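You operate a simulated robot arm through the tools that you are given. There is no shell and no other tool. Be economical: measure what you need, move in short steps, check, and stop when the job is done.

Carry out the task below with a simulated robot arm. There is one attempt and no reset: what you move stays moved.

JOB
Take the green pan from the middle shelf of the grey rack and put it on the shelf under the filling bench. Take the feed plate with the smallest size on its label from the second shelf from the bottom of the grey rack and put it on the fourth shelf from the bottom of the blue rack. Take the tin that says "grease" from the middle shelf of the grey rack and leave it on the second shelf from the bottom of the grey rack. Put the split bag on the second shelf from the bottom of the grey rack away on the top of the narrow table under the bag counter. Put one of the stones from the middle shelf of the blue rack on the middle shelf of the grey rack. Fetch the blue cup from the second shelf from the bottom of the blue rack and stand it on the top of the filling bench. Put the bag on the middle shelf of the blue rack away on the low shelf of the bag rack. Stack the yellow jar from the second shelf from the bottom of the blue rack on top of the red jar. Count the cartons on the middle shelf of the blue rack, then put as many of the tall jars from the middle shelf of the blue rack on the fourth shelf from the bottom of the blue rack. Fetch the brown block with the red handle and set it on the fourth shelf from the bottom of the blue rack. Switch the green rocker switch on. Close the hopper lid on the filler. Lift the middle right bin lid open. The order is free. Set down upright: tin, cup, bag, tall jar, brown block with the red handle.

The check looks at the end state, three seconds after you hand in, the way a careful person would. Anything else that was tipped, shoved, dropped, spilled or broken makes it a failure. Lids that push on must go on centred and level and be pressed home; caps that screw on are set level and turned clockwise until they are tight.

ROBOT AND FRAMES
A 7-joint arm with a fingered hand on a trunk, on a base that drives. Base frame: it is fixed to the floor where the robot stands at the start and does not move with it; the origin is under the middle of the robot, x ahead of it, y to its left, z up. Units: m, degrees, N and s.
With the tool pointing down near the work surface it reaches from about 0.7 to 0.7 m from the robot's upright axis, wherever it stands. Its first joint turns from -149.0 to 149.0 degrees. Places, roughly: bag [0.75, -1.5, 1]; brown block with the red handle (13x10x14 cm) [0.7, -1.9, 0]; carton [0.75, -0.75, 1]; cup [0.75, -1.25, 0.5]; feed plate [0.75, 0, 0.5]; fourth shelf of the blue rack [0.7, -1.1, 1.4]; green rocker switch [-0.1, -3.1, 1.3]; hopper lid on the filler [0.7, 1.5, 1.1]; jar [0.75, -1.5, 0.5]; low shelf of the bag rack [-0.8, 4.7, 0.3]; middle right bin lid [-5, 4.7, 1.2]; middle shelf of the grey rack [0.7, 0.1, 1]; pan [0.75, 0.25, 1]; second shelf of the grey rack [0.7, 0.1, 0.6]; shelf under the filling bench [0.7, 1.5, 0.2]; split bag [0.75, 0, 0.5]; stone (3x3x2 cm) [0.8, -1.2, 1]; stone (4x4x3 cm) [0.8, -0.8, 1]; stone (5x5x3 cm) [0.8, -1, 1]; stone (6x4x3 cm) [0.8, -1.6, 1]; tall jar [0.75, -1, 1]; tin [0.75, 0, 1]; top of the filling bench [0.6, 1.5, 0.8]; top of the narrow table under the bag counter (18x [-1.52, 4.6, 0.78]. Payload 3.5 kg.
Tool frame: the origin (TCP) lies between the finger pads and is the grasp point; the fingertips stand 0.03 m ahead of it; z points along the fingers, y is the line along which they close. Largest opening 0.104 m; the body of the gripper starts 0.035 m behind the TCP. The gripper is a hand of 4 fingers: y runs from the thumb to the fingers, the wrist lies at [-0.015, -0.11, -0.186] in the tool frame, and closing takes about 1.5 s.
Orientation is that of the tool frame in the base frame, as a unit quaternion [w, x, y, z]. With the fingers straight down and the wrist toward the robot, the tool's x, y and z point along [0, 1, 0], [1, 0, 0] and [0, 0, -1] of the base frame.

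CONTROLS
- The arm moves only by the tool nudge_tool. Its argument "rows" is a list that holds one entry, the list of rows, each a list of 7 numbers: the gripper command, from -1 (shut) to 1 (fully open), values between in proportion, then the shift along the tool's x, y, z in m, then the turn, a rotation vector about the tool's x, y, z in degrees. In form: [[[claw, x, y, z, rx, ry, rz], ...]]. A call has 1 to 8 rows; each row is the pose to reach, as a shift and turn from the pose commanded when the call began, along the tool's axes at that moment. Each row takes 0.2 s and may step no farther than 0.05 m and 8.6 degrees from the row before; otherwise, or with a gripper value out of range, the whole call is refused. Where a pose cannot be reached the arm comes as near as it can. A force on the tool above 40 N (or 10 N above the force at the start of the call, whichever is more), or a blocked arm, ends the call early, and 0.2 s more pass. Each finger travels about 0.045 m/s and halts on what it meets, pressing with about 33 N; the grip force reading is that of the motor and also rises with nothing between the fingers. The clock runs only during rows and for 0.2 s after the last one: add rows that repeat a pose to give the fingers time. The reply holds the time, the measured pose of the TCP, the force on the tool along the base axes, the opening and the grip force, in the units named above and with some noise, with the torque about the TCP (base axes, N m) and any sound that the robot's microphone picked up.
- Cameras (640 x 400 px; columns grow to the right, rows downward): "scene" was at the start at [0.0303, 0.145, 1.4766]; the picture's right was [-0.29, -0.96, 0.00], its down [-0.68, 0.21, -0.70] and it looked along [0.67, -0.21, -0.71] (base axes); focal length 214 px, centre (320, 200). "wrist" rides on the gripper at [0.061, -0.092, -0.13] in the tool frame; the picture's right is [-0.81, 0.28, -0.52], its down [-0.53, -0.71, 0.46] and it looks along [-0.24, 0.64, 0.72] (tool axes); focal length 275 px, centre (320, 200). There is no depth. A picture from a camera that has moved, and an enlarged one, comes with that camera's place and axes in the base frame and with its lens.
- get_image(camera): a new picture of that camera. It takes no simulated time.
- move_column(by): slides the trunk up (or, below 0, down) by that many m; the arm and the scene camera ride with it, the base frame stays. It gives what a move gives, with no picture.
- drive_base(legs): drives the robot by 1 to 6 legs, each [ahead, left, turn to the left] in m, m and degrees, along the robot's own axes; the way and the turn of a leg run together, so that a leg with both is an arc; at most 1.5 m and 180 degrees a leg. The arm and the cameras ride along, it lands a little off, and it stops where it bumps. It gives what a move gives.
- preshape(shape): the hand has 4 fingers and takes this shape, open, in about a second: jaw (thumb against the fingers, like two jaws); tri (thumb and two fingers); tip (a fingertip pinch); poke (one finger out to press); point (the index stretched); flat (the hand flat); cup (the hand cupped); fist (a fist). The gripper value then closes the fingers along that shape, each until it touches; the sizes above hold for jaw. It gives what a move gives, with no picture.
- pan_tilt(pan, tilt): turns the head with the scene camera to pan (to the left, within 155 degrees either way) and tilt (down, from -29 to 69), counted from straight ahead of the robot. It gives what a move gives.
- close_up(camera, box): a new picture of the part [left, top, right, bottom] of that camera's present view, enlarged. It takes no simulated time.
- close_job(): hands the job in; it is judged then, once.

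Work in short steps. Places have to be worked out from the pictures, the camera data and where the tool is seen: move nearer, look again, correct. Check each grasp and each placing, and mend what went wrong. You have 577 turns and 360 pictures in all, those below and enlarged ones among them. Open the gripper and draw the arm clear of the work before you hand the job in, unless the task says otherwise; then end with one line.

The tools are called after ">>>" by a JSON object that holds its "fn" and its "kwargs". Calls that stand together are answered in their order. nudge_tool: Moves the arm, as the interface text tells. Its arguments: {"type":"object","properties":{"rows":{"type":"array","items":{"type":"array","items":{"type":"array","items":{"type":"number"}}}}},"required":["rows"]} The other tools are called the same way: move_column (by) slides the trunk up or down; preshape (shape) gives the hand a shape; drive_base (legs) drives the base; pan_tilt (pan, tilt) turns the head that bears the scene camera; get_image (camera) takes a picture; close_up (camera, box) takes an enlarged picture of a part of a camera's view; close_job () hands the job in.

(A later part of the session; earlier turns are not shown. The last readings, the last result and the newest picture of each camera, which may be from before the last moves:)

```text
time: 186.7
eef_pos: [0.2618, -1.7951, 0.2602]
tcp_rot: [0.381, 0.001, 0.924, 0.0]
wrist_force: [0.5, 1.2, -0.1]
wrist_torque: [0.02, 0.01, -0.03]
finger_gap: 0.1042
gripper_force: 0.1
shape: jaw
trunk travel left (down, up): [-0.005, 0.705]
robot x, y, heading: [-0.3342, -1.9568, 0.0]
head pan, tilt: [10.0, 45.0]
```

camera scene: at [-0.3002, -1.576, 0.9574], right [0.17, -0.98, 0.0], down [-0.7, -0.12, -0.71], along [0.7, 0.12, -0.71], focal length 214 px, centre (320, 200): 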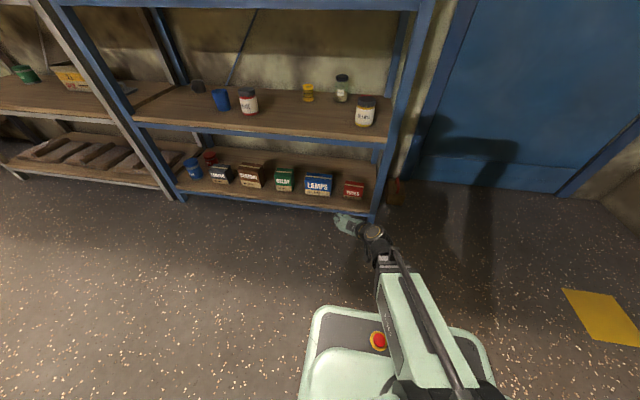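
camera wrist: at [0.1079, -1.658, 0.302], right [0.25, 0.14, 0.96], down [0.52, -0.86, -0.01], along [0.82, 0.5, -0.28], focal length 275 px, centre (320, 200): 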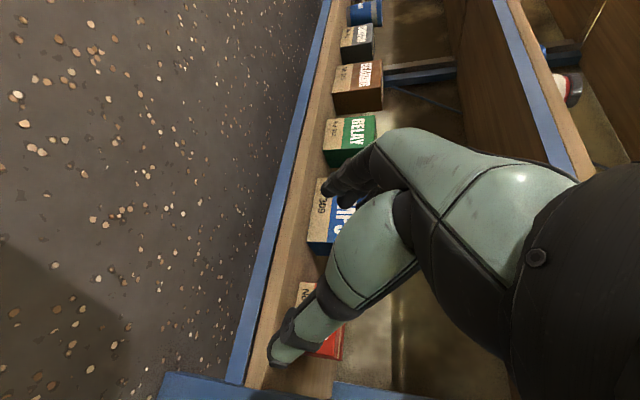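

Orientation now clean with wrist on the right. Shift the hand right 0.067 and forward 0.08, then drive up.

>>> {"fn": "nudge_tool", "kwargs": {"rows": [[[1, -0.025, -0.03, 0.025, 0, 0, 0], [1, -0.05, -0.05, 0.05, 0, 0, 0], [1, -0.057, -0.067, 0.056, 0, 0, 0], [1, -0.057, -0.067, 0.056, 0, 0, 0]]]}}

>>> {"fn": "drive_base", "kwargs": {"legs": [[0.3, 0, 0]]}}

>>> {"fn": "get_image", "kwargs": {"camera": "wrist"}}

>>> {"fn": "get_image", "kwargs": {"camera": "scene"}}

```text
time: 187.7
eef_pos: [0.341, -1.8624, 0.2586]
tcp_rot: [0.381, 0.002, 0.924, 0.0]
wrist_force: [-0.5, 0.1, 0.3]
wrist_torque: [-0.03, -0.01, -0.01]
finger_gap: 0.1039
gripper_force: 0.0
shape: jaw
trunk travel left (down, up): [-0.005, 0.705]
robot x, y, heading: [-0.3342, -1.9541, 0.1]
head pan, tilt: [10.0, 45.0]
```

```text
time: 189.8
eef_pos: [0.6456, -1.8561, 0.2596]
tcp_rot: [0.381, -0.002, 0.924, 0.0]
wrist_force: [0.1, 0.6, -0.1]
wrist_torque: [0.0, 0.0, 0.02]
finger_gap: 0.1038
gripper_force: 0.1
shape: jaw
trunk travel left (down, up): [-0.005, 0.705]
robot x, y, heading: [-0.025, -1.9546, 0.4]
head pan, tilt: [10.0, 45.0]
```

```text
277 pictures are left
camera wrist: at [0.5119, -1.9488, 0.3082], right [0.21, 0.28, 0.94], down [0.7, -0.71, 0.05], along [0.68, 0.65, -0.34], focal length 275 px, centre (320, 200)
```

wrist: 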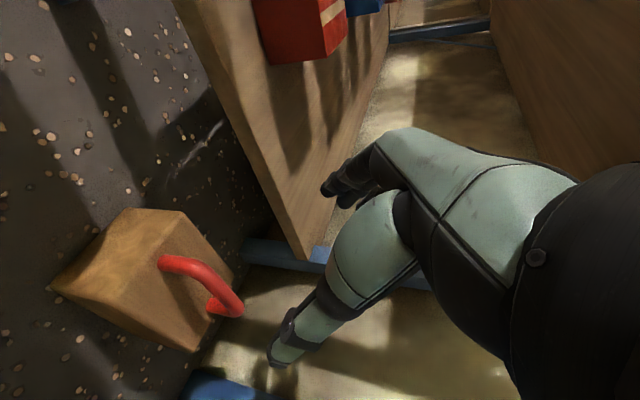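

```text
276 pictures are left
camera scene: at [0.0049, -1.7727, 0.9574], right [0.18, -0.98, 0.0], down [-0.7, -0.13, -0.71], along [0.7, 0.13, -0.71], focal length 214 px, centre (320, 200)
```

scene: 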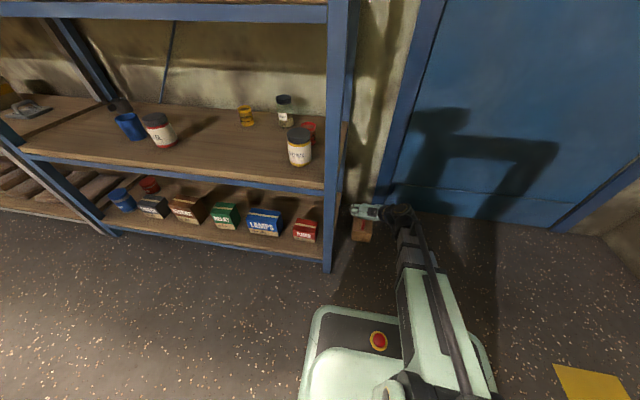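

Handle at about (0.712, -1.862, 0.13). Move over it and descend to z≈0.135.

>>> {"fn": "nudge_tool", "kwargs": {"rows": [[[1, -0.0235, -0.006, 0.023, 0, 0, 0], [1, -0.047, -0.006, 0.0465, 0, 0, 0], [1, -0.018, -0.006, 0.0755, 0, 0, 0], [1, 0.011, -0.006, 0.105, 0, 0, 0], [1, 0.026, -0.006, 0.12, 0, 0, 0], [1, 0.026, -0.006, 0.12, 0, 0, 0]]]}}

>>> {"fn": "get_image", "kwargs": {"camera": "wrist"}}

```text
time: 191.2
eef_pos: [0.7127, -1.8623, 0.1553]
tcp_rot: [0.381, -0.002, 0.924, 0.001]
wrist_force: [-0.4, -0.4, -0.3]
wrist_torque: [0.0, -0.02, -0.03]
finger_gap: 0.1039
gripper_force: 0.0
shape: jaw
trunk travel left (down, up): [-0.005, 0.705]
robot x, y, heading: [-0.0259, -1.9556, 0.4]
head pan, tilt: [10.0, 45.0]
```

```text
275 pictures are left
camera wrist: at [0.5787, -1.9546, 0.2045], right [0.21, 0.28, 0.94], down [0.7, -0.71, 0.05], along [0.68, 0.65, -0.34], focal length 275 px, centre (320, 200)
```

wrist: 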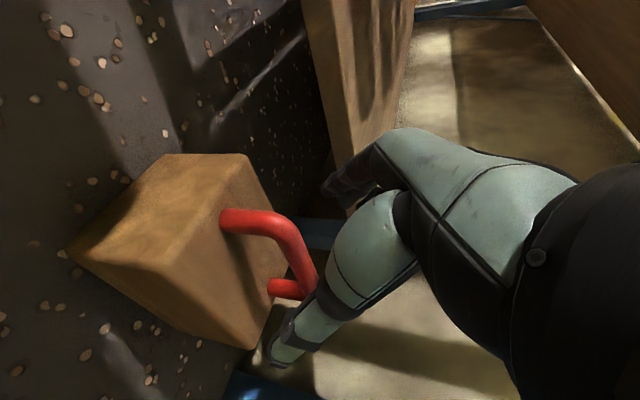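

Bar sits ~2 cm below the TCP. Lower 1.8 cm and close.

>>> {"fn": "nudge_tool", "kwargs": {"rows": [[[1, 0.006, 0, 0.0064, 0, 0, 0], [1, 0.0127, 0, 0.0128, 0, 0, 0], [1, 0.0127, 0, 0.0128, 0, 0, 0], [-1, 0.0127, 0, 0.0128, 0, 0, 0], [-1, 0.0127, 0, 0.0128, 0, 0, 0], [-1, 0.0127, 0, 0.0128, 0, 0, 0], [-1, 0.0127, 0, 0.0128, 0, 0, 0], [-1, 0.0127, 0, 0.0128, 0, 0, 0]]]}}

>>> {"fn": "nudge_tool", "kwargs": {"rows": [[[-1, 0, 0, 0, 0, 0, 0], [-1, 0, 0, 0, 0, 0, 0], [-1, 0, 0, 0, 0, 0, 0]]]}}

>>> {"fn": "get_image", "kwargs": {"camera": "wrist"}}

```text
time: 192.9
eef_pos: [0.7123, -1.8632, 0.1365]
tcp_rot: [0.381, -0.001, 0.925, 0.001]
wrist_force: [0.5, -1.1, -0.4]
wrist_torque: [0.02, 0.01, -0.05]
finger_gap: 0.0089
gripper_force: 6.7
shape: jaw
trunk travel left (down, up): [-0.005, 0.705]
robot x, y, heading: [-0.0296, -1.9543, 0.5]
head pan, tilt: [10.0, 45.0]
```

```text
time: 193.8
eef_pos: [0.7135, -1.8624, 0.1372]
tcp_rot: [0.38, -0.001, 0.925, 0.0]
wrist_force: [0.3, 1.5, 0.1]
wrist_torque: [0.01, 0.02, -0.02]
finger_gap: 0.0083
gripper_force: 32.5
shape: jaw
trunk travel left (down, up): [-0.005, 0.705]
robot x, y, heading: [-0.0244, -1.9526, 0.3]
head pan, tilt: [10.0, 45.0]
```

```text
274 pictures are left
camera wrist: at [0.5783, -1.9549, 0.1865], right [0.21, 0.28, 0.94], down [0.7, -0.71, 0.05], along [0.68, 0.65, -0.34], focal length 275 px, centre (320, 200)
```

wrist: 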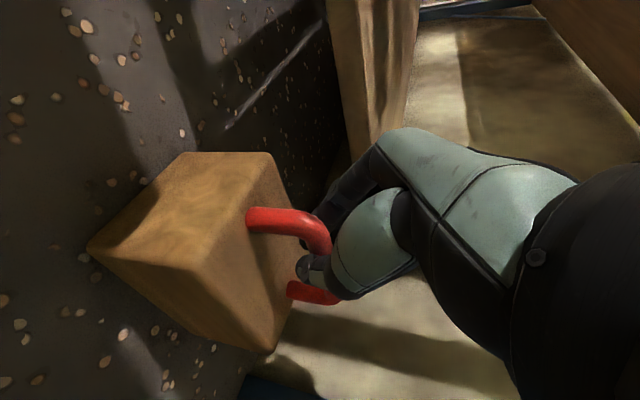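

Looks wrapped round the bar. Test lift 4 cm.

>>> {"fn": "nudge_tool", "kwargs": {"rows": [[[-1, -0.0106, 0, -0.0107, 0, 0, 0], [-1, -0.0211, 0, -0.0213, 0, 0, 0], [-1, -0.0282, 0, -0.0284, 0, 0, 0], [-1, -0.0282, 0, -0.0284, 0, 0, 0]]]}}

>>> {"fn": "get_image", "kwargs": {"camera": "wrist"}}

```text
time: 194.8
eef_pos: [0.7132, -1.8618, 0.1771]
tcp_rot: [0.38, -0.003, 0.925, 0.001]
wrist_force: [-0.2, -0.4, -6.3]
wrist_torque: [-0.05, 0.1, -0.02]
finger_gap: 0.0083
gripper_force: 32.3
shape: jaw
trunk travel left (down, up): [-0.005, 0.705]
robot x, y, heading: [-0.0268, -1.9601, 0.3]
head pan, tilt: [10.0, 45.0]
```

```text
273 pictures are left
camera wrist: at [0.5782, -1.9547, 0.2264], right [0.21, 0.28, 0.94], down [0.7, -0.71, 0.05], along [0.68, 0.65, -0.34], focal length 275 px, centre (320, 200)
```

wrist: 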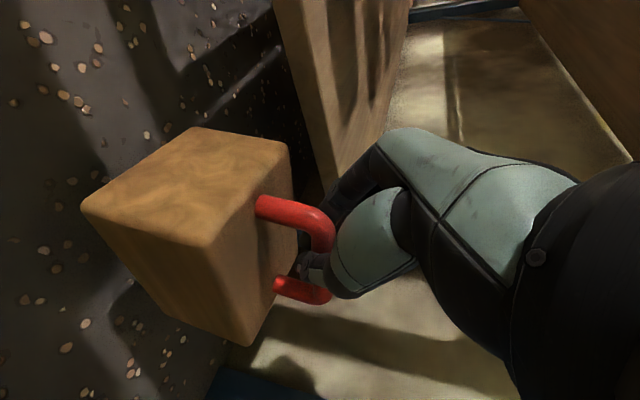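

Lifted (6 N), tilting only slightly. Back out, and raise the trunk.

>>> {"fn": "drive_base", "kwargs": {"legs": [[-0.45, 0, 0]]}}

>>> {"fn": "move_column", "kwargs": {"by": 0.4}}

>>> {"fn": "move_column", "kwargs": {"by": 0.3}}

>>> {"fn": "nudge_tool", "kwargs": {"rows": [[[-1, -0.033, 0, -0.0335, 0, 0, 0], [-1, -0.066, 0, -0.067, 0, 0, 0], [-1, -0.1, 0, -0.1, 0, 0, 0], [-1, -0.133, 0, -0.1335, 0, 0, 0], [-1, -0.166, 0, -0.167, 0, 0, 0], [-1, -0.2, 0, -0.2, 0, 0, 0], [-1, -0.233, 0, -0.2335, 0, 0, 0], [-1, -0.266, 0, -0.267, 0, 0, 0]]]}}

>>> {"fn": "nudge_tool", "kwargs": {"rows": [[[-1, -0.033, 0, -0.0335, 0, 0, 0], [-1, -0.066, 0, -0.067, 0, 0, 0], [-1, -0.1, 0, -0.1, 0, 0, 0], [-1, -0.133, 0, -0.1335, 0, 0, 0], [-1, -0.166, 0, -0.167, 0, 0, 0], [-1, -0.2, 0, -0.2, 0, 0, 0], [-1, -0.205, 0, -0.205, 0, 0, 0]]]}}

>>> {"fn": "get_image", "kwargs": {"camera": "scene"}}

>>> {"fn": "get_image", "kwargs": {"camera": "wrist"}}

```text
time: 197.4
eef_pos: [0.2654, -1.8643, 0.1752]
tcp_rot: [0.381, -0.003, 0.925, 0.001]
wrist_force: [0.3, 0.0, -6.0]
wrist_torque: [-0.01, 0.09, -0.05]
finger_gap: 0.0084
gripper_force: 32.8
shape: jaw
trunk travel left (down, up): [-0.005, 0.705]
robot x, y, heading: [-0.4742, -1.9612, 0.8]
head pan, tilt: [10.0, 45.0]
```

```text
time: 201.3
eef_pos: [0.265, -1.8655, 0.5774]
tcp_rot: [0.38, -0.003, 0.925, 0.001]
wrist_force: [-0.4, -0.4, -6.4]
wrist_torque: [-0.04, 0.1, -0.04]
finger_gap: 0.0083
gripper_force: 32.8
shape: jaw
trunk travel left (down, up): [-0.405, 0.305]
robot x, y, heading: [-0.4721, -1.9599, 0.3]
head pan, tilt: [10.0, 45.0]
```

```text
time: 204.3
eef_pos: [0.2656, -1.8646, 0.8772]
tcp_rot: [0.38, -0.002, 0.925, 0.001]
wrist_force: [-0.2, 0.3, -5.8]
wrist_torque: [-0.02, 0.1, 0.04]
finger_gap: 0.0083
gripper_force: 33.2
shape: jaw
trunk travel left (down, up): [-0.705, 0.005]
robot x, y, heading: [-0.4716, -1.9643, 0.6]
head pan, tilt: [10.0, 45.0]
```

```text
time: 206.1
eef_pos: [0.2673, -1.8667, 1.2528]
tcp_rot: [0.38, -0.003, 0.925, 0.001]
wrist_force: [-0.1, -0.2, -6.2]
wrist_torque: [-0.05, 0.1, -0.01]
finger_gap: 0.0081
gripper_force: 32.9
shape: jaw
trunk travel left (down, up): [-0.705, 0.005]
robot x, y, heading: [-0.4713, -1.9605, 0.8]
head pan, tilt: [10.0, 45.0]
```

```text
time: 207.7
eef_pos: [0.2654, -1.8645, 1.5441]
tcp_rot: [0.381, -0.002, 0.925, 0.001]
wrist_force: [0.6, -1.3, -5.8]
wrist_torque: [-0.03, 0.06, 0.0]
finger_gap: 0.0085
gripper_force: 32.9
shape: jaw
trunk travel left (down, up): [-0.705, 0.005]
robot x, y, heading: [-0.473, -1.9608, 0.6]
head pan, tilt: [10.0, 45.0]
```

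```text
272 pictures are left
camera scene: at [-0.4407, -1.7761, 1.6573], right [0.18, -0.98, 0.0], down [-0.7, -0.13, -0.71], along [0.69, 0.13, -0.71], focal length 214 px, centre (320, 200)
```

scene: 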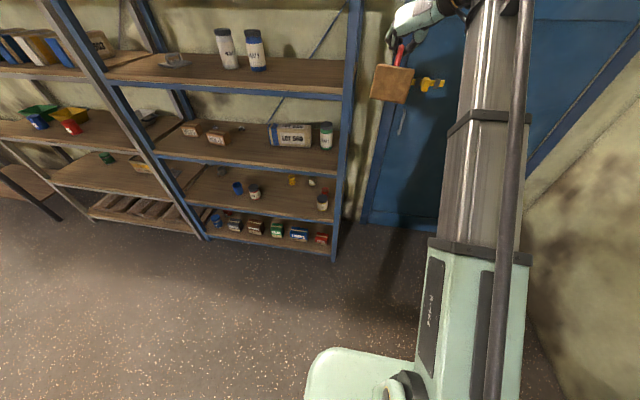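

```text
271 pictures are left
camera wrist: at [0.1326, -1.9568, 1.5936], right [0.21, 0.28, 0.94], down [0.7, -0.71, 0.05], along [0.68, 0.65, -0.34], focal length 275 px, centre (320, 200)
```

wrist: 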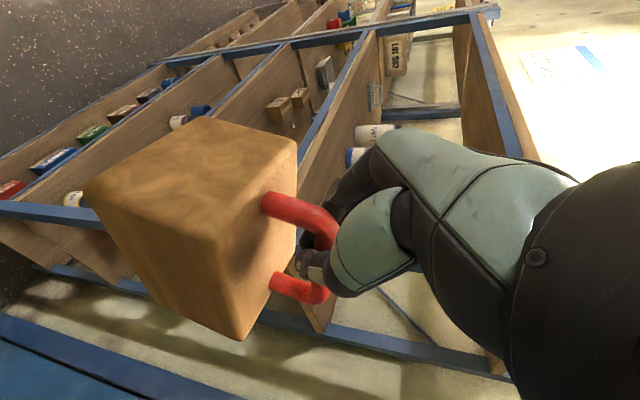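

Clear. Drive left 0.41, then look before entering.

>>> {"fn": "drive_base", "kwargs": {"legs": [[0, 0.41, -0.5], [0.15, 0, 0]]}}

>>> {"fn": "pan_tilt", "kwargs": {"pan": 10, "tilt": 20}}

>>> {"fn": "get_image", "kwargs": {"camera": "scene"}}

```text
time: 211.2
eef_pos: [0.4179, -1.4689, 1.5431]
tcp_rot: [0.379, 0.007, 0.925, -0.002]
wrist_force: [1.7, 0.0, -6.1]
wrist_torque: [-0.06, -0.06, 0.0]
finger_gap: 0.0084
gripper_force: 33.7
shape: jaw
trunk travel left (down, up): [-0.705, 0.005]
robot x, y, heading: [-0.3257, -1.5499, -0.7]
head pan, tilt: [10.0, 45.0]
```

```text
time: 212.1
eef_pos: [0.4174, -1.4696, 1.5444]
tcp_rot: [0.38, 0.006, 0.925, -0.003]
wrist_force: [0.3, 0.5, -5.7]
wrist_torque: [-0.07, 0.02, -0.02]
finger_gap: 0.0088
gripper_force: 33.2
shape: jaw
trunk travel left (down, up): [-0.705, 0.005]
robot x, y, heading: [-0.3252, -1.5534, -0.6]
head pan, tilt: [10.0, 20.0]
```

```text
270 pictures are left
camera scene: at [-0.2768, -1.3655, 1.6959], right [0.16, -0.99, 0.0], down [-0.34, -0.06, -0.94], along [0.93, 0.15, -0.34], focal length 214 px, centre (320, 200)
```

scene: 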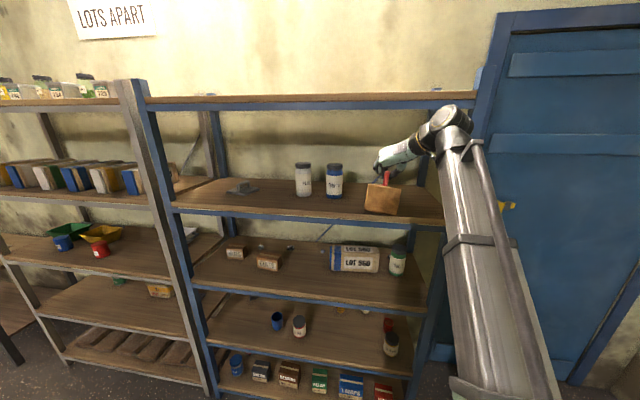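

Margins look fine. Lower 1 cm and drive in 0.25.

>>> {"fn": "nudge_tool", "kwargs": {"rows": [[[-1, 0.007, 0, 0.007, 0, 0, 0], [-1, 0.007, 0, 0.007, 0, 0, 0]]]}}

>>> {"fn": "drive_base", "kwargs": {"legs": [[0.26, 0.01, 0.4]]}}

>>> {"fn": "get_image", "kwargs": {"camera": "scene"}}

>>> {"fn": "get_image", "kwargs": {"camera": "wrist"}}

```text
time: 212.7
eef_pos: [0.417, -1.4697, 1.5328]
tcp_rot: [0.38, 0.006, 0.925, -0.003]
wrist_force: [0.5, -0.6, -5.9]
wrist_torque: [-0.06, 0.03, 0.0]
finger_gap: 0.0086
gripper_force: 33.4
shape: jaw
trunk travel left (down, up): [-0.705, 0.005]
robot x, y, heading: [-0.324, -1.5461, -0.5]
head pan, tilt: [10.0, 20.0]
```

```text
time: 214.6
eef_pos: [0.6812, -1.4571, 1.5328]
tcp_rot: [0.38, 0.004, 0.925, -0.002]
wrist_force: [0.7, 0.7, -6.5]
wrist_torque: [-0.08, -0.05, 0.01]
finger_gap: 0.0081
gripper_force: 32.7
shape: jaw
trunk travel left (down, up): [-0.705, 0.005]
robot x, y, heading: [-0.0623, -1.5403, -0.1]
head pan, tilt: [10.0, 20.0]
```

```text
269 pictures are left
camera scene: at [-0.0138, -1.3571, 1.696], right [0.17, -0.99, 0.0], down [-0.34, -0.06, -0.94], along [0.93, 0.16, -0.34], focal length 214 px, centre (320, 200)
```

scene: 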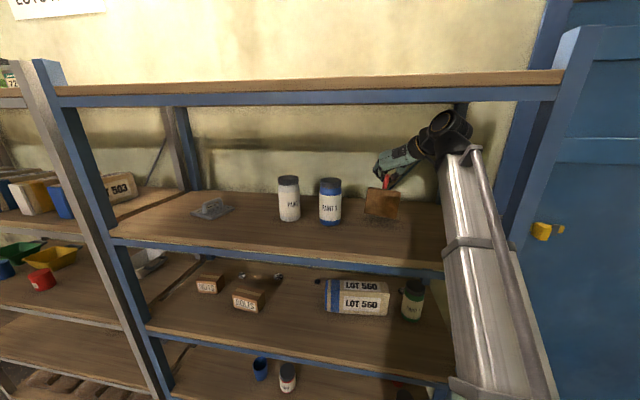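

```text
268 pictures are left
camera wrist: at [0.546, -1.5476, 1.5824], right [0.21, 0.27, 0.94], down [0.69, -0.72, 0.05], along [0.69, 0.64, -0.34], focal length 275 px, centre (320, 200)
```

wrist: 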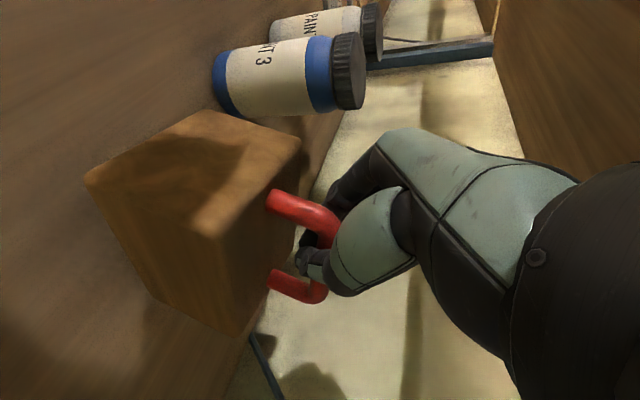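

Lower in small steps to contact.

>>> {"fn": "nudge_tool", "kwargs": {"rows": [[[-1, 0.0035, 0, 0.0035, 0, 0, 0], [-1, 0.007, 0, 0.007, 0, 0, 0], [-1, 0.007, 0, 0.007, 0, 0, 0]]]}}

>>> {"fn": "nudge_tool", "kwargs": {"rows": [[[-1, 0.0015, 0, 0.0015, 0, 0, 0], [-1, 0.0035, 0, 0.0035, 0, 0, 0], [-1, 0.0035, 0, 0.0035, 0, 0, 0]]]}}

>>> {"fn": "nudge_tool", "kwargs": {"rows": [[[-1, 0.0015, 0, 0.0015, 0, 0, 0], [-1, 0.0035, 0, 0.0035, 0, 0, 0], [-1, 0.0035, 0, 0.0035, 0, 0, 0]]]}}

>>> {"fn": "get_image", "kwargs": {"camera": "wrist"}}

```text
time: 215.4
eef_pos: [0.6804, -1.4582, 1.5233]
tcp_rot: [0.38, 0.004, 0.925, -0.001]
wrist_force: [-0.2, 1.1, -2.0]
wrist_torque: [-0.03, -0.03, 0.07]
finger_gap: 0.0084
gripper_force: 32.9
shape: jaw
trunk travel left (down, up): [-0.705, 0.005]
robot x, y, heading: [-0.0601, -1.5442, -0.1]
head pan, tilt: [10.0, 20.0]
```

```text
time: 216.2
eef_pos: [0.6793, -1.4575, 1.5186]
tcp_rot: [0.381, 0.003, 0.925, -0.002]
wrist_force: [-2.2, 2.8, 3.0]
wrist_torque: [0.05, -0.15, 0.09]
finger_gap: 0.0086
gripper_force: 32.4
shape: jaw
trunk travel left (down, up): [-0.705, 0.005]
robot x, y, heading: [-0.0585, -1.5424, -0.3]
head pan, tilt: [10.0, 20.0]
```

```text
time: 217.0
eef_pos: [0.6796, -1.4569, 1.5142]
tcp_rot: [0.381, 0.004, 0.925, -0.001]
wrist_force: [-3.0, 2.9, 3.3]
wrist_torque: [0.0, -0.02, 0.08]
finger_gap: 0.009
gripper_force: 33.1
shape: jaw
trunk travel left (down, up): [-0.705, 0.005]
robot x, y, heading: [-0.062, -1.5434, -0.2]
head pan, tilt: [10.0, 20.0]
```

```text
267 pictures are left
camera wrist: at [0.5432, -1.5477, 1.5635], right [0.21, 0.27, 0.94], down [0.69, -0.72, 0.05], along [0.69, 0.64, -0.34], focal length 275 px, centre (320, 200)
```

wrist: 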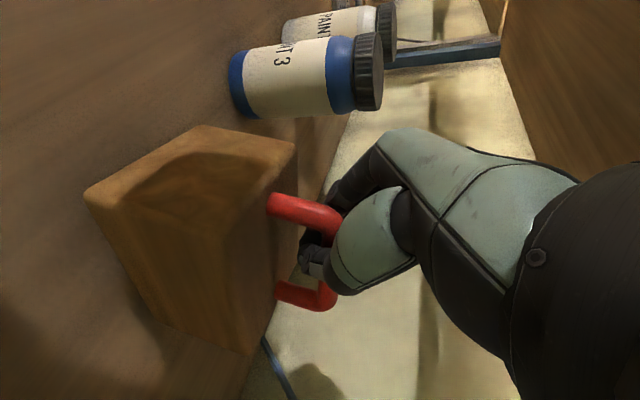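

The block is settling flat. Continue a few mm.

>>> {"fn": "nudge_tool", "kwargs": {"rows": [[[-1, 0.0015, 0, 0.0015, 0, 0, 0], [-1, 0.0035, 0, 0.0035, 0, 0, 0], [-1, 0.0035, 0, 0.0035, 0, 0, 0]]]}}

>>> {"fn": "nudge_tool", "kwargs": {"rows": [[[-1, 0.0015, 0, 0.0015, 0, 0, 0], [-1, 0.0028, 0, 0.0028, 0, 0, 0], [-1, 0.0028, 0, 0.0028, 0, 0, 0]]]}}

>>> {"fn": "get_image", "kwargs": {"camera": "wrist"}}

```text
time: 217.8
eef_pos: [0.6781, -1.4554, 1.5096]
tcp_rot: [0.381, 0.003, 0.925, -0.002]
wrist_force: [-2.8, 3.4, 3.4]
wrist_torque: [0.02, -0.17, 0.07]
finger_gap: 0.0086
gripper_force: 32.8
shape: jaw
trunk travel left (down, up): [-0.705, 0.005]
robot x, y, heading: [-0.0612, -1.5395, 0.1]
head pan, tilt: [10.0, 20.0]
```

```text
time: 218.6
eef_pos: [0.6773, -1.4566, 1.5056]
tcp_rot: [0.38, 0.003, 0.925, -0.002]
wrist_force: [-3.4, 3.2, 5.5]
wrist_torque: [-0.01, -0.23, 0.08]
finger_gap: 0.0085
gripper_force: 33.0
shape: jaw
trunk travel left (down, up): [-0.705, 0.005]
robot x, y, heading: [-0.0618, -1.5422, -0.5]
head pan, tilt: [10.0, 20.0]
```

```text
266 pictures are left
camera wrist: at [0.5431, -1.5468, 1.5544], right [0.21, 0.27, 0.94], down [0.69, -0.72, 0.05], along [0.69, 0.64, -0.34], focal length 275 px, centre (320, 200)
```

wrist: 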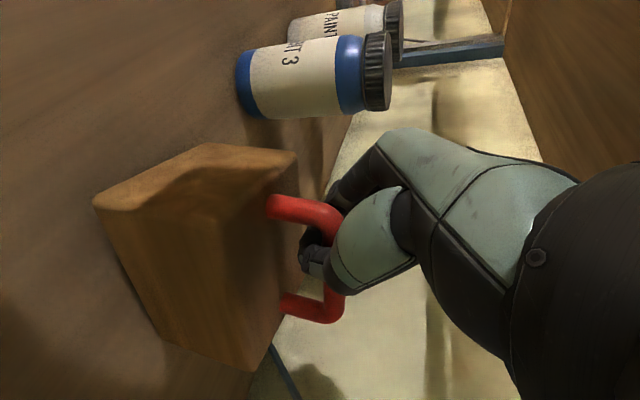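

Still a little pitched; keep lowering.

>>> {"fn": "nudge_tool", "kwargs": {"rows": [[[-1, 0.0015, 0, 0.0015, 0, 0, 0], [-1, 0.0042, 0, 0.0042, 0, 0, 0], [-1, 0.0042, 0, 0.0042, 0, 0, 0]]]}}

>>> {"fn": "nudge_tool", "kwargs": {"rows": [[[-1, 0.0015, 0, 0.0015, 0, 0, 0], [-1, 0.0042, 0, 0.0042, 0, 0, 0], [-1, 0.0042, 0, 0.0042, 0, 0, 0]]]}}

>>> {"fn": "get_image", "kwargs": {"camera": "wrist"}}

>>> {"fn": "close_up", "kwargs": {"camera": "scene", "box": [340, 150, 440, 240]}}

```text
time: 219.4
eef_pos: [0.6779, -1.4568, 1.4994]
tcp_rot: [0.38, 0.004, 0.925, -0.002]
wrist_force: [-3.9, 2.3, 5.1]
wrist_torque: [-0.09, -0.3, 0.03]
finger_gap: 0.0084
gripper_force: 33.0
shape: jaw
trunk travel left (down, up): [-0.705, 0.005]
robot x, y, heading: [-0.0611, -1.546, -0.3]
head pan, tilt: [10.0, 20.0]
```

```text
time: 220.2
eef_pos: [0.6793, -1.456, 1.4925]
tcp_rot: [0.38, 0.004, 0.925, -0.002]
wrist_force: [-1.4, 1.8, 1.2]
wrist_torque: [0.0, -0.05, 0.08]
finger_gap: 0.0074
gripper_force: 33.0
shape: jaw
trunk travel left (down, up): [-0.705, 0.005]
robot x, y, heading: [-0.0629, -1.5414, -0.1]
head pan, tilt: [10.0, 20.0]
```

```text
265 pictures are left
camera wrist: at [0.5434, -1.5475, 1.5422], right [0.21, 0.27, 0.94], down [0.69, -0.72, 0.05], along [0.69, 0.64, -0.34], focal length 275 px, centre (320, 200)
```

wrist: 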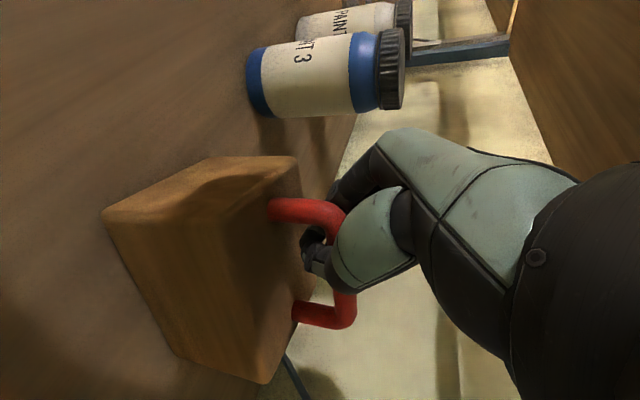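

```text
4.44 times, centred on (390, 195) of scene
camera zoom: at [-0.0162, -1.3568, 1.6959], right [0.17, -0.99, 0.0], down [-0.34, -0.06, -0.94], along [0.93, 0.16, -0.34], focal length 953 px, centre (9, 222)
```

zoom: 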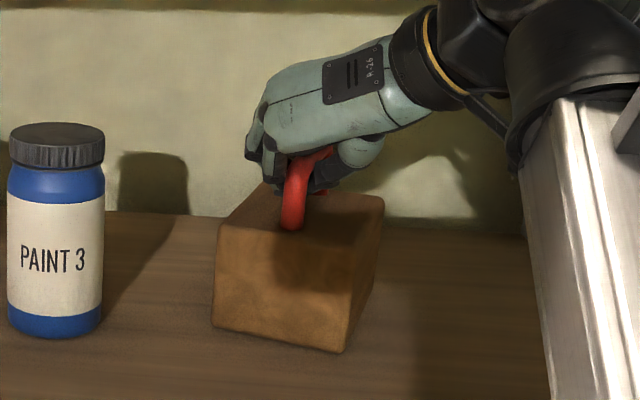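

It looks flat on the shelf now. Open the hand slowly and check.

>>> {"fn": "nudge_tool", "kwargs": {"rows": [[[-0.5, 0, 0, 0, 0, 0, 0], [0, 0, 0, 0, 0, 0, 0], [0.5, 0, 0, 0, 0, 0, 0], [1, 0, 0, 0, 0, 0, 0], [1, 0, 0, 0, 0, 0, 0], [1, 0, 0, 0, 0, 0, 0], [1, 0, 0, 0, 0, 0, 0], [1, 0, 0, 0, 0, 0, 0]]]}}

>>> {"fn": "get_image", "kwargs": {"camera": "wrist"}}

>>> {"fn": "close_up", "kwargs": {"camera": "scene", "box": [340, 150, 440, 240]}}

```text
time: 222.0
eef_pos: [0.6799, -1.4571, 1.4936]
tcp_rot: [0.38, 0.004, 0.925, -0.002]
wrist_force: [0.0, 0.9, -0.4]
wrist_torque: [-0.01, -0.02, 0.03]
finger_gap: 0.1035
gripper_force: 0.0
shape: jaw
trunk travel left (down, up): [-0.705, 0.005]
robot x, y, heading: [-0.061, -1.5442, -0.4]
head pan, tilt: [10.0, 20.0]
```

```text
263 pictures are left
camera wrist: at [0.5437, -1.5479, 1.5425], right [0.21, 0.27, 0.94], down [0.69, -0.72, 0.05], along [0.69, 0.64, -0.34], focal length 275 px, centre (320, 200)
```

wrist: 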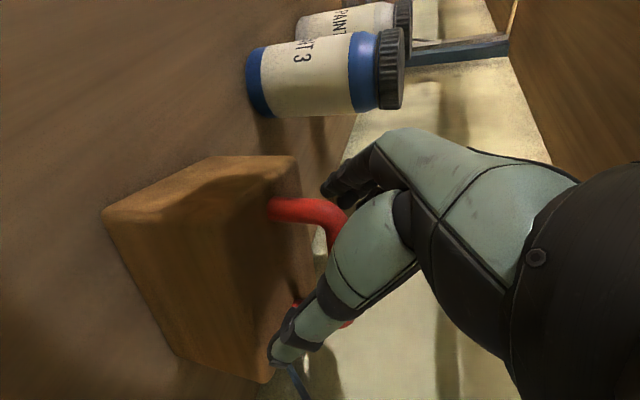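

```text
4.44 times, centred on (390, 195) of scene
camera zoom: at [-0.0159, -1.3572, 1.6961], right [0.17, -0.99, 0.0], down [-0.34, -0.06, -0.94], along [0.93, 0.16, -0.34], focal length 953 px, centre (9, 222)
```

zoom: 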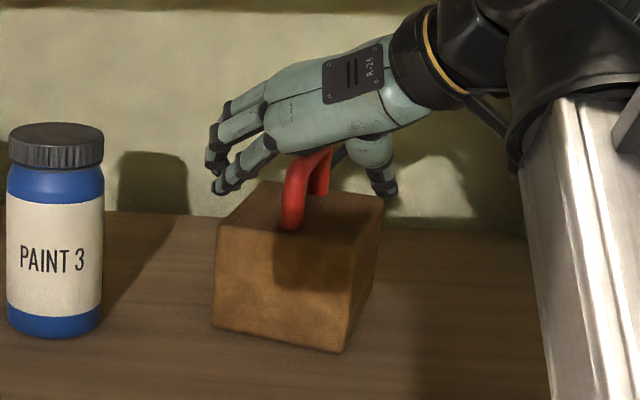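

Block stands flat. Withdraw along the tool axis and drive out.

>>> {"fn": "nudge_tool", "kwargs": {"rows": [[[1, 0, 0, -0.03, 0, 0, 0], [1, 0, 0, -0.06, 0, 0, 0], [1, 0, 0, -0.09, 0, 0, 0], [1, 0, 0, -0.09, 0, 0, 0]]]}}

>>> {"fn": "drive_base", "kwargs": {"legs": [[-0.4, 0, 0.2]]}}

>>> {"fn": "get_image", "kwargs": {"camera": "scene"}}

```text
time: 223.0
eef_pos: [0.6156, -1.4555, 1.5569]
tcp_rot: [0.38, 0.004, 0.925, -0.002]
wrist_force: [-0.3, 0.8, 0.7]
wrist_torque: [0.01, 0.03, 0.01]
finger_gap: 0.1037
gripper_force: 0.0
shape: jaw
trunk travel left (down, up): [-0.705, 0.005]
robot x, y, heading: [-0.0631, -1.5442, -0.2]
head pan, tilt: [10.0, 20.0]
```

```text
time: 225.5
eef_pos: [0.2075, -1.4477, 1.556]
tcp_rot: [0.381, -0.003, 0.925, 0.001]
wrist_force: [-0.3, 0.1, -0.2]
wrist_torque: [-0.03, -0.03, -0.01]
finger_gap: 0.1037
gripper_force: 0.2
shape: jaw
trunk travel left (down, up): [-0.705, 0.005]
robot x, y, heading: [-0.4635, -1.5449, 0.4]
head pan, tilt: [10.0, 20.0]
```

```text
261 pictures are left
camera scene: at [-0.4253, -1.3577, 1.6961], right [0.18, -0.98, 0.0], down [-0.34, -0.06, -0.94], along [0.92, 0.17, -0.34], focal length 214 px, centre (320, 200)
```

scene: 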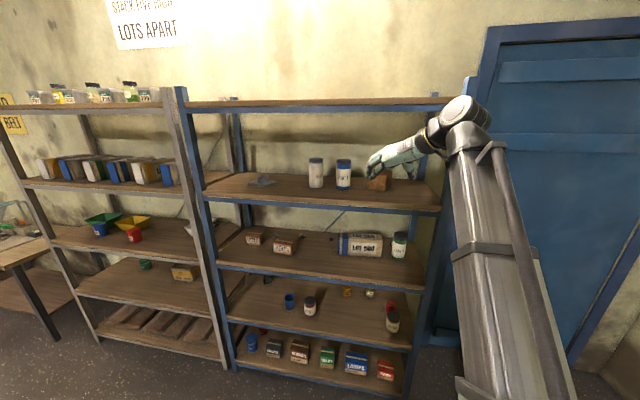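

Next the yellow jar. Look closer at the second shelf's right end.

>>> {"fn": "close_up", "kwargs": {"camera": "scene", "box": [270, 270, 450, 390]}}

```text
3.33 times, centred on (360, 330) of scene
camera zoom: at [-0.4253, -1.3577, 1.6961], right [0.18, -0.98, 0.0], down [-0.34, -0.06, -0.94], along [0.92, 0.17, -0.34], focal length 715 px, centre (187, -233)
```

zoom: 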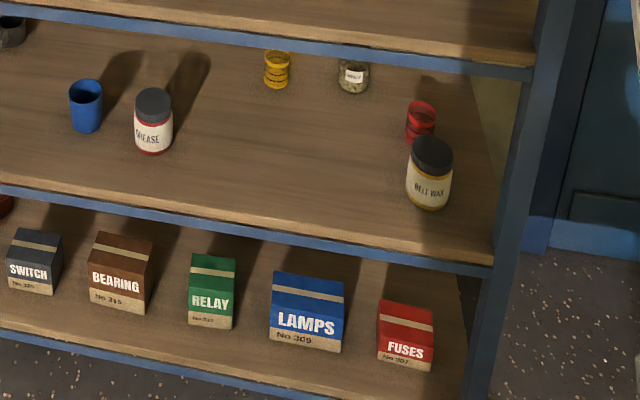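

Jar axis ≈(0.575,-1.61), close to the right post, so I'll come in with the wrist on the left and a slightly right-turned heading. First lower the trunk and roll the hand back while lowering the arm, in free space.

>>> {"fn": "drive_base", "kwargs": {"legs": [[-0.1, 0.1, 0]]}}

>>> {"fn": "move_column", "kwargs": {"by": -0.4}}

>>> {"fn": "nudge_tool", "kwargs": {"rows": [[[1, 0.014, 0, 0.014, 0, 0, 8.2], [1, 0.028, 0, 0.028, 0, 0, 16.4], [1, 0.042, 0, 0.042, 0, 0, 24.6], [1, 0.056, 0, 0.056, 0, 0, 32.8], [1, 0.07, 0, 0.07, 0, 0, 41], [1, 0.084, 0, 0.084, 0, 0, 49.2], [1, 0.098, 0, 0.098, 0, 0, 57.4], [1, 0.113, 0, 0.113, 0, 0, 65.6]]]}}

>>> {"fn": "nudge_tool", "kwargs": {"rows": [[[1, 0.006, -0.0128, 0.014, 0, 0, 8.2], [1, 0.0116, -0.0256, 0.028, 0, 0, 16.4], [1, 0.0174, -0.0385, 0.042, 0, 0, 24.6], [1, 0.0232, -0.0513, 0.056, 0, 0, 32.8], [1, 0.029, -0.0641, 0.07, 0, 0, 41], [1, 0.0349, -0.077, 0.084, 0, 0, 49.2], [1, 0.0407, -0.09, 0.098, 0, 0, 57.4], [1, 0.0465, -0.1026, 0.113, 0, 0, 65.6]]]}}

>>> {"fn": "nudge_tool", "kwargs": {"rows": [[[1, 0, 0, 0, 0, 0, 8.2], [1, 0, 0, 0, 0, 0, 16.4], [1, 0, 0, 0, 0, 0, 24.6], [1, 0, 0, 0, 0, 0, 32.8], [1, 0, 0, 0, 0, 0, 41], [1, 0, 0, 0, 0, 0, 48.8], [1, 0, 0, 0, 0, 0, 48.8]]]}}

```text
time: 226.8
eef_pos: [0.1054, -1.3462, 1.5571]
tcp_rot: [0.382, -0.005, 0.924, 0.001]
wrist_force: [-0.5, 1.3, 0.4]
wrist_torque: [-0.06, -0.02, -0.06]
finger_gap: 0.1037
gripper_force: 0.1
shape: jaw
trunk travel left (down, up): [-0.705, 0.005]
robot x, y, heading: [-0.5666, -1.4437, 0.4]
head pan, tilt: [10.0, 20.0]
```

```text
time: 230.7
eef_pos: [0.1068, -1.3474, 1.1558]
tcp_rot: [0.381, -0.004, 0.925, 0.001]
wrist_force: [0.2, 0.6, 0.6]
wrist_torque: [-0.01, 0.01, 0.04]
finger_gap: 0.1036
gripper_force: 0.0
shape: jaw
trunk travel left (down, up): [-0.305, 0.405]
robot x, y, heading: [-0.5647, -1.4413, 0.6]
head pan, tilt: [10.0, 20.0]
```

```text
time: 232.4
eef_pos: [0.1055, -1.3476, 0.9954]
tcp_rot: [0.319, 0.497, 0.779, 0.209]
wrist_force: [0.3, 0.8, 0.3]
wrist_torque: [0.01, 0.01, 0.02]
finger_gap: 0.1037
gripper_force: 0.0
shape: jaw
trunk travel left (down, up): [-0.305, 0.405]
robot x, y, heading: [-0.5637, -1.443, 0.7]
head pan, tilt: [10.0, 20.0]
```

```text
time: 234.2
eef_pos: [0.0936, -1.5602, 0.8029]
tcp_rot: [0.241, 0.732, 0.567, 0.291]
wrist_force: [0.6, -0.9, -3.2]
wrist_torque: [0.04, -0.21, 0.08]
finger_gap: 0.1039
gripper_force: 0.0
shape: jaw
out of reach, approached as far as the arm can: row 1, 2, 3, 4, 5, 6, 7, 8
trunk travel left (down, up): [-0.305, 0.405]
robot x, y, heading: [-0.5687, -1.4432, 0.7]
head pan, tilt: [10.0, 20.0]
```

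```text
time: 235.8
eef_pos: [0.0934, -1.5607, 0.8022]
tcp_rot: [0.243, 0.733, 0.566, 0.289]
wrist_force: [0.0, -0.5, -0.8]
wrist_torque: [0.03, 0.0, 0.01]
finger_gap: 0.1043
gripper_force: 0.1
shape: jaw
out of reach, approached as far as the arm can: row 1, 2, 3, 4, 5, 6, 7
trunk travel left (down, up): [-0.305, 0.405]
robot x, y, heading: [-0.5702, -1.4425, 0.9]
head pan, tilt: [10.0, 20.0]
```

The arm hit its near limit mid-roll; move the hand forward and finish the roll.

>>> {"fn": "nudge_tool", "kwargs": {"rows": [[[1, 0.008, 0.028, 0.028, 0, 0, 0], [1, 0.015, 0.055, 0.056, 0, 0, 0], [1, 0.023, 0.083, 0.084, 0, 0, 8], [1, 0.023, 0.083, 0.084, 0, 0, 16], [1, 0.023, 0.083, 0.084, 0, 0, 24], [1, 0.023, 0.083, 0.084, 0, 0, 32], [1, 0.023, 0.083, 0.084, 0, 0, 40]]]}}

>>> {"fn": "nudge_tool", "kwargs": {"rows": [[[1, 0, 0, 0, 0, 0, 8], [1, 0, 0, 0, 0, 0, 16], [1, 0, 0, 0, 0, 0, 24], [1, 0, 0, 0, 0, 0, 32], [1, 0, 0, 0, 0, 0, 36], [1, 0, 0, 0, 0, 0, 36]]]}}

>>> {"fn": "get_image", "kwargs": {"camera": "scene"}}

```text
time: 237.4
eef_pos: [0.2128, -1.5791, 0.8353]
tcp_rot: [0.282, 0.712, 0.526, 0.37]
wrist_force: [0.2, -0.2, 0.7]
wrist_torque: [-0.02, -0.02, 0.0]
finger_gap: 0.1042
gripper_force: 0.1
shape: jaw
out of reach, approached as far as the arm can: row 2, 3, 4, 5, 6, 7
trunk travel left (down, up): [-0.305, 0.405]
robot x, y, heading: [-0.5673, -1.4429, 0.6]
head pan, tilt: [10.0, 20.0]
```

```text
time: 238.8
eef_pos: [0.2132, -1.5767, 0.835]
tcp_rot: [0.153, 0.84, 0.279, 0.439]
wrist_force: [0.2, 0.4, 0.5]
wrist_torque: [-0.01, 0.01, -0.02]
finger_gap: 0.1042
gripper_force: 0.0
shape: jaw
out of reach, approached as far as the arm can: row 1, 2
trunk travel left (down, up): [-0.305, 0.405]
robot x, y, heading: [-0.5721, -1.4444, 0.9]
head pan, tilt: [10.0, 20.0]
```

```text
259 pictures are left
camera scene: at [-0.5268, -1.2585, 1.2961], right [0.19, -0.98, 0.0], down [-0.34, -0.06, -0.94], along [0.92, 0.17, -0.34], focal length 214 px, centre (320, 200)
```

scene: 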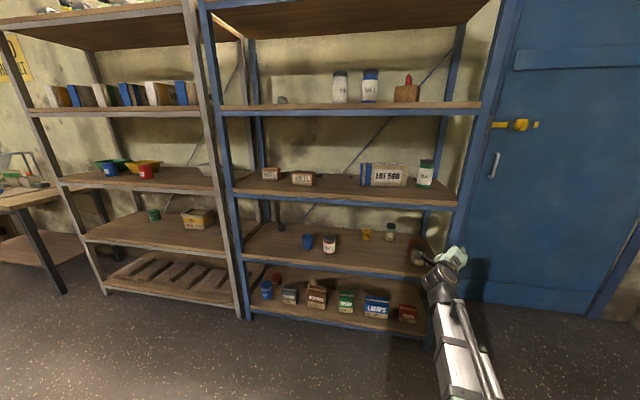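

37° of roll remain; finish it and set tilt to 40°.

>>> {"fn": "nudge_tool", "kwargs": {"rows": [[[1, 0, 0, 0, 0, 0, 8], [1, 0, 0, 0, 0, 0, 16], [1, 0, 0, 0, 0, 0, 24], [1, 0, 0, 0, 0, 0, 32], [1, 0, 0, 0, 0, 0, 37], [1, 0, 0, 0, 0, 0, 37]]]}}

>>> {"fn": "nudge_tool", "kwargs": {"rows": [[[1, -0.03, 0, 0.02, 0, -5.5, 0], [1, -0.06, 0, 0.04, 0, -5.5, 0], [1, -0.09, 0, 0.06, 0, -5.5, 0], [1, -0.12, 0, 0.08, 0, -5.5, 0], [1, -0.15, 0, 0.1, 0, -5.5, 0], [1, -0.15, 0, 0.1, 0, -5.5, 0]]]}}

```text
time: 240.2
eef_pos: [0.213, -1.5773, 0.8343]
tcp_rot: [0.006, 0.885, -0.002, 0.465]
wrist_force: [-0.1, 0.3, -0.4]
wrist_torque: [-0.03, 0.02, 0.04]
finger_gap: 0.1039
gripper_force: 0.1
shape: jaw
trunk travel left (down, up): [-0.305, 0.405]
robot x, y, heading: [-0.5701, -1.4421, 0.7]
head pan, tilt: [10.0, 20.0]
```

```text
time: 241.7
eef_pos: [0.2073, -1.583, 0.6544]
tcp_rot: [0.006, 0.907, -0.003, 0.421]
wrist_force: [1.0, 0.4, -0.5]
wrist_torque: [0.02, -0.01, 0.01]
finger_gap: 0.1038
gripper_force: 0.0
shape: jaw
trunk travel left (down, up): [-0.305, 0.405]
robot x, y, heading: [-0.5692, -1.4445, 0.7]
head pan, tilt: [10.0, 20.0]
```

Turn the base 15.7° right while shifting left, so the approach runs slightly away from the post.

>>> {"fn": "drive_base", "kwargs": {"legs": [[-0.04, 0.29, -15.7]]}}

>>> {"fn": "nudge_tool", "kwargs": {"rows": [[[1, -0.0155, 0, 0.013, 0, 0, 0], [1, -0.031, 0, 0.026, 0, 0, 0], [1, -0.031, 0, 0.026, 0, 0, 0]]]}}

>>> {"fn": "get_image", "kwargs": {"camera": "wrist"}}

>>> {"fn": "get_image", "kwargs": {"camera": "scene"}}

```text
time: 243.7
eef_pos: [0.139, -1.4915, 0.6557]
tcp_rot: [0.064, 0.898, -0.124, 0.417]
wrist_force: [1.1, -0.2, -0.4]
wrist_torque: [-0.01, 0.0, -0.01]
finger_gap: 0.1042
gripper_force: 0.0
shape: jaw
trunk travel left (down, up): [-0.305, 0.405]
robot x, y, heading: [-0.5722, -1.1552, -14.9]
head pan, tilt: [10.0, 20.0]
```

```text
time: 244.5
eef_pos: [0.1388, -1.4928, 0.6154]
tcp_rot: [0.063, 0.898, -0.124, 0.417]
wrist_force: [-0.5, 0.6, 0.3]
wrist_torque: [-0.03, 0.0, 0.02]
finger_gap: 0.1039
gripper_force: 0.2
shape: jaw
trunk travel left (down, up): [-0.305, 0.405]
robot x, y, heading: [-0.5717, -1.153, -14.7]
head pan, tilt: [10.0, 20.0]
```

```text
258 pictures are left
camera wrist: at [0.1075, -1.3878, 0.7446], right [-0.96, -0.02, -0.28], down [0.2, 0.68, -0.71], along [0.2, -0.74, -0.65], focal length 275 px, centre (320, 200)
```

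wrist: 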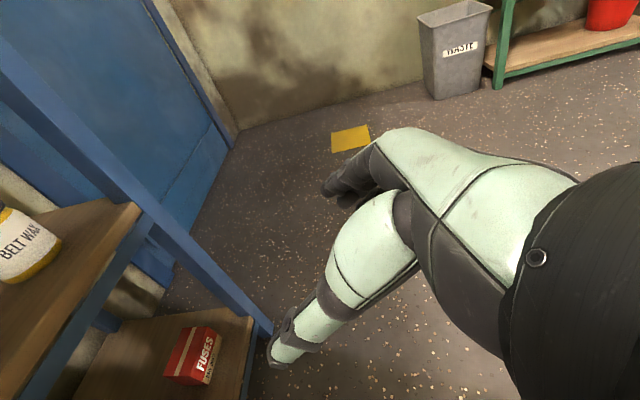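

```text
257 pictures are left
camera scene: at [-0.4815, -0.9856, 1.2961], right [-0.08, -1.0, 0.0], down [-0.34, 0.03, -0.94], along [0.94, -0.08, -0.34], focal length 214 px, centre (320, 200)
```

scene: 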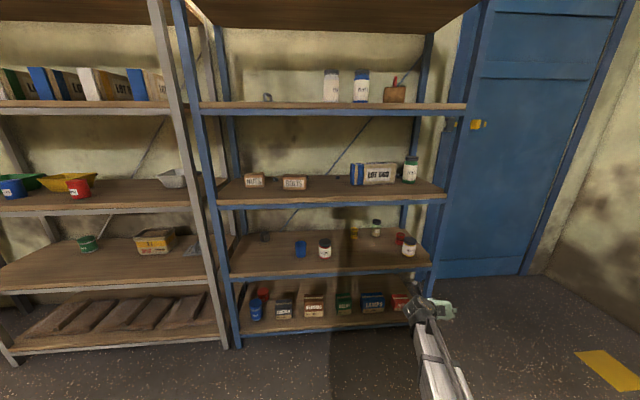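

Line-up is right for the jar at (0.57,-1.607). Drive 0.30 along the heading and look.

>>> {"fn": "drive_base", "kwargs": {"legs": [[0.3, 0, 0]]}}

>>> {"fn": "get_image", "kwargs": {"camera": "wrist"}}

>>> {"fn": "get_image", "kwargs": {"camera": "scene"}}

```text
time: 246.5
eef_pos: [0.4394, -1.5648, 0.614]
tcp_rot: [0.062, 0.899, -0.12, 0.417]
wrist_force: [0.0, -0.1, 0.0]
wrist_torque: [-0.01, 0.02, -0.02]
finger_gap: 0.1037
gripper_force: 0.0
shape: jaw
trunk travel left (down, up): [-0.305, 0.405]
robot x, y, heading: [-0.2758, -1.2291, -14.3]
head pan, tilt: [10.0, 20.0]
```

```text
256 pictures are left
camera wrist: at [0.4056, -1.4586, 0.7449], right [-0.96, -0.02, -0.28], down [0.19, 0.68, -0.71], along [0.21, -0.73, -0.65], focal length 275 px, centre (320, 200)
```

wrist: 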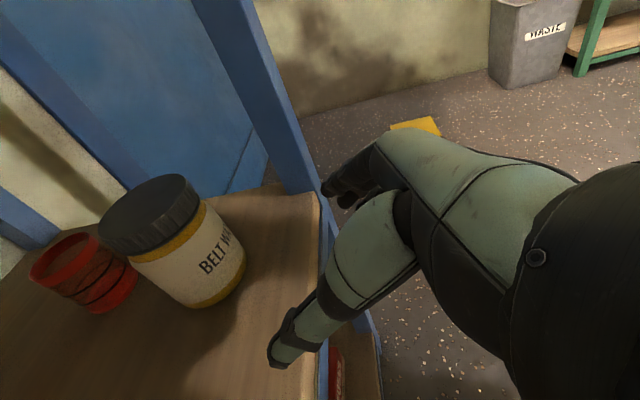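

```text
255 pictures are left
camera scene: at [-0.1869, -1.0615, 1.2961], right [-0.07, -1.0, 0.0], down [-0.34, 0.03, -0.94], along [0.94, -0.07, -0.34], focal length 214 px, centre (320, 200)
```

scene: 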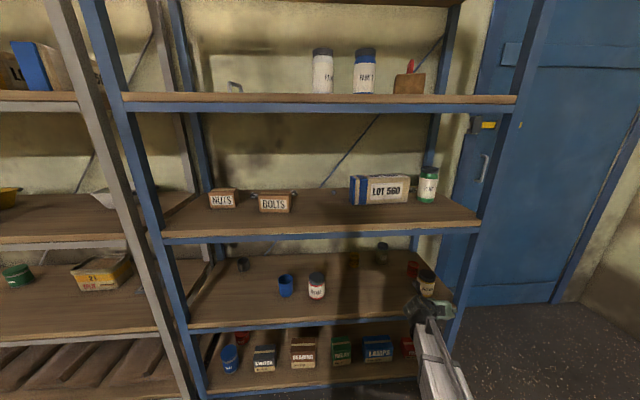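

Jar axis ≈(0.575,-1.592): shift left 0.011 and advance 0.09, then look.

>>> {"fn": "nudge_tool", "kwargs": {"rows": [[[1, 0, -0.011, 0, 0, 0, 0], [1, 0.0193, -0.011, 0.023, 0, 0, 0], [1, 0.0386, -0.011, 0.046, 0, 0, 0], [1, 0.0579, -0.011, 0.069, 0, 0, 0], [1, 0.0579, -0.011, 0.069, 0, 0, 0]]]}}

>>> {"fn": "get_image", "kwargs": {"camera": "wrist"}}

```text
time: 247.7
eef_pos: [0.5294, -1.5753, 0.614]
tcp_rot: [0.062, 0.899, -0.12, 0.417]
wrist_force: [0.6, -0.5, -0.7]
wrist_torque: [0.02, 0.0, 0.01]
finger_gap: 0.1039
gripper_force: 0.1
shape: jaw
trunk travel left (down, up): [-0.305, 0.405]
robot x, y, heading: [-0.2776, -1.228, -14.1]
head pan, tilt: [10.0, 20.0]
```

```text
254 pictures are left
camera wrist: at [0.4967, -1.471, 0.7433], right [-0.96, -0.02, -0.28], down [0.19, 0.68, -0.71], along [0.21, -0.73, -0.65], focal length 275 px, centre (320, 200)
```

wrist: 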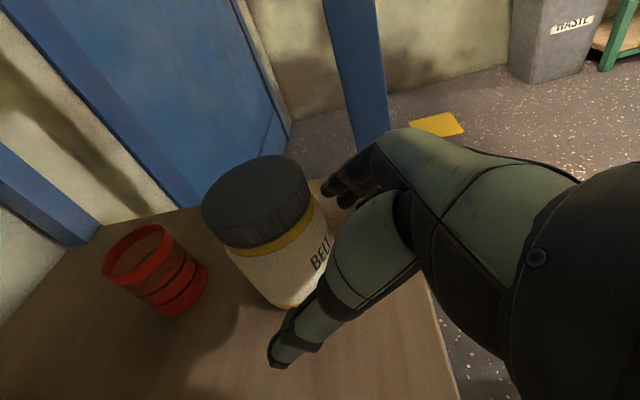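

Advance 0.036 and close.

>>> {"fn": "nudge_tool", "kwargs": {"rows": [[[1, 0.0115, 0.003, 0.0138, 0, 0, 0], [1, 0.023, 0.004, 0.0276, 0, 0, 0], [1, 0.023, 0.004, 0.0276, 0, 0, 0], [-1, 0.023, 0.004, 0.0276, 0, 0, 0], [-1, 0.023, 0.004, 0.0276, 0, 0, 0], [-1, 0.023, 0.004, 0.0276, 0, 0, 0], [-1, 0.023, 0.004, 0.0276, 0, 0, 0], [-1, 0.023, 0.004, 0.0276, 0, 0, 0]]]}}

>>> {"fn": "get_image", "kwargs": {"camera": "wrist"}}

```text
time: 249.5
eef_pos: [0.5628, -1.5908, 0.6134]
tcp_rot: [0.062, 0.899, -0.12, 0.417]
wrist_force: [-1.0, -0.3, 0.7]
wrist_torque: [0.03, -0.06, 0.01]
finger_gap: 0.068
gripper_force: 33.5
shape: jaw
trunk travel left (down, up): [-0.305, 0.405]
robot x, y, heading: [-0.2766, -1.2274, -14.4]
head pan, tilt: [10.0, 20.0]
```

```text
253 pictures are left
camera wrist: at [0.5304, -1.4845, 0.7435], right [-0.96, -0.02, -0.28], down [0.19, 0.68, -0.71], along [0.21, -0.73, -0.65], focal length 275 px, centre (320, 200)
```

wrist: 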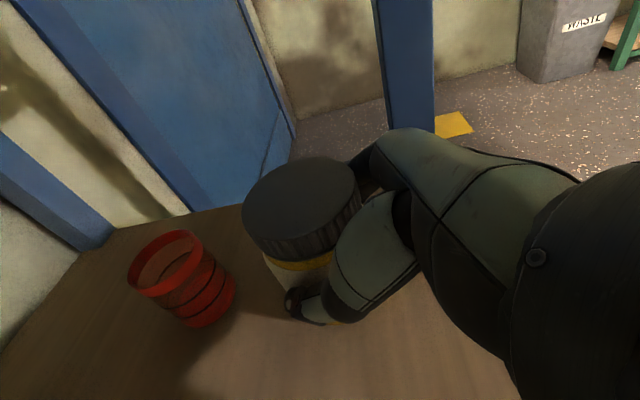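

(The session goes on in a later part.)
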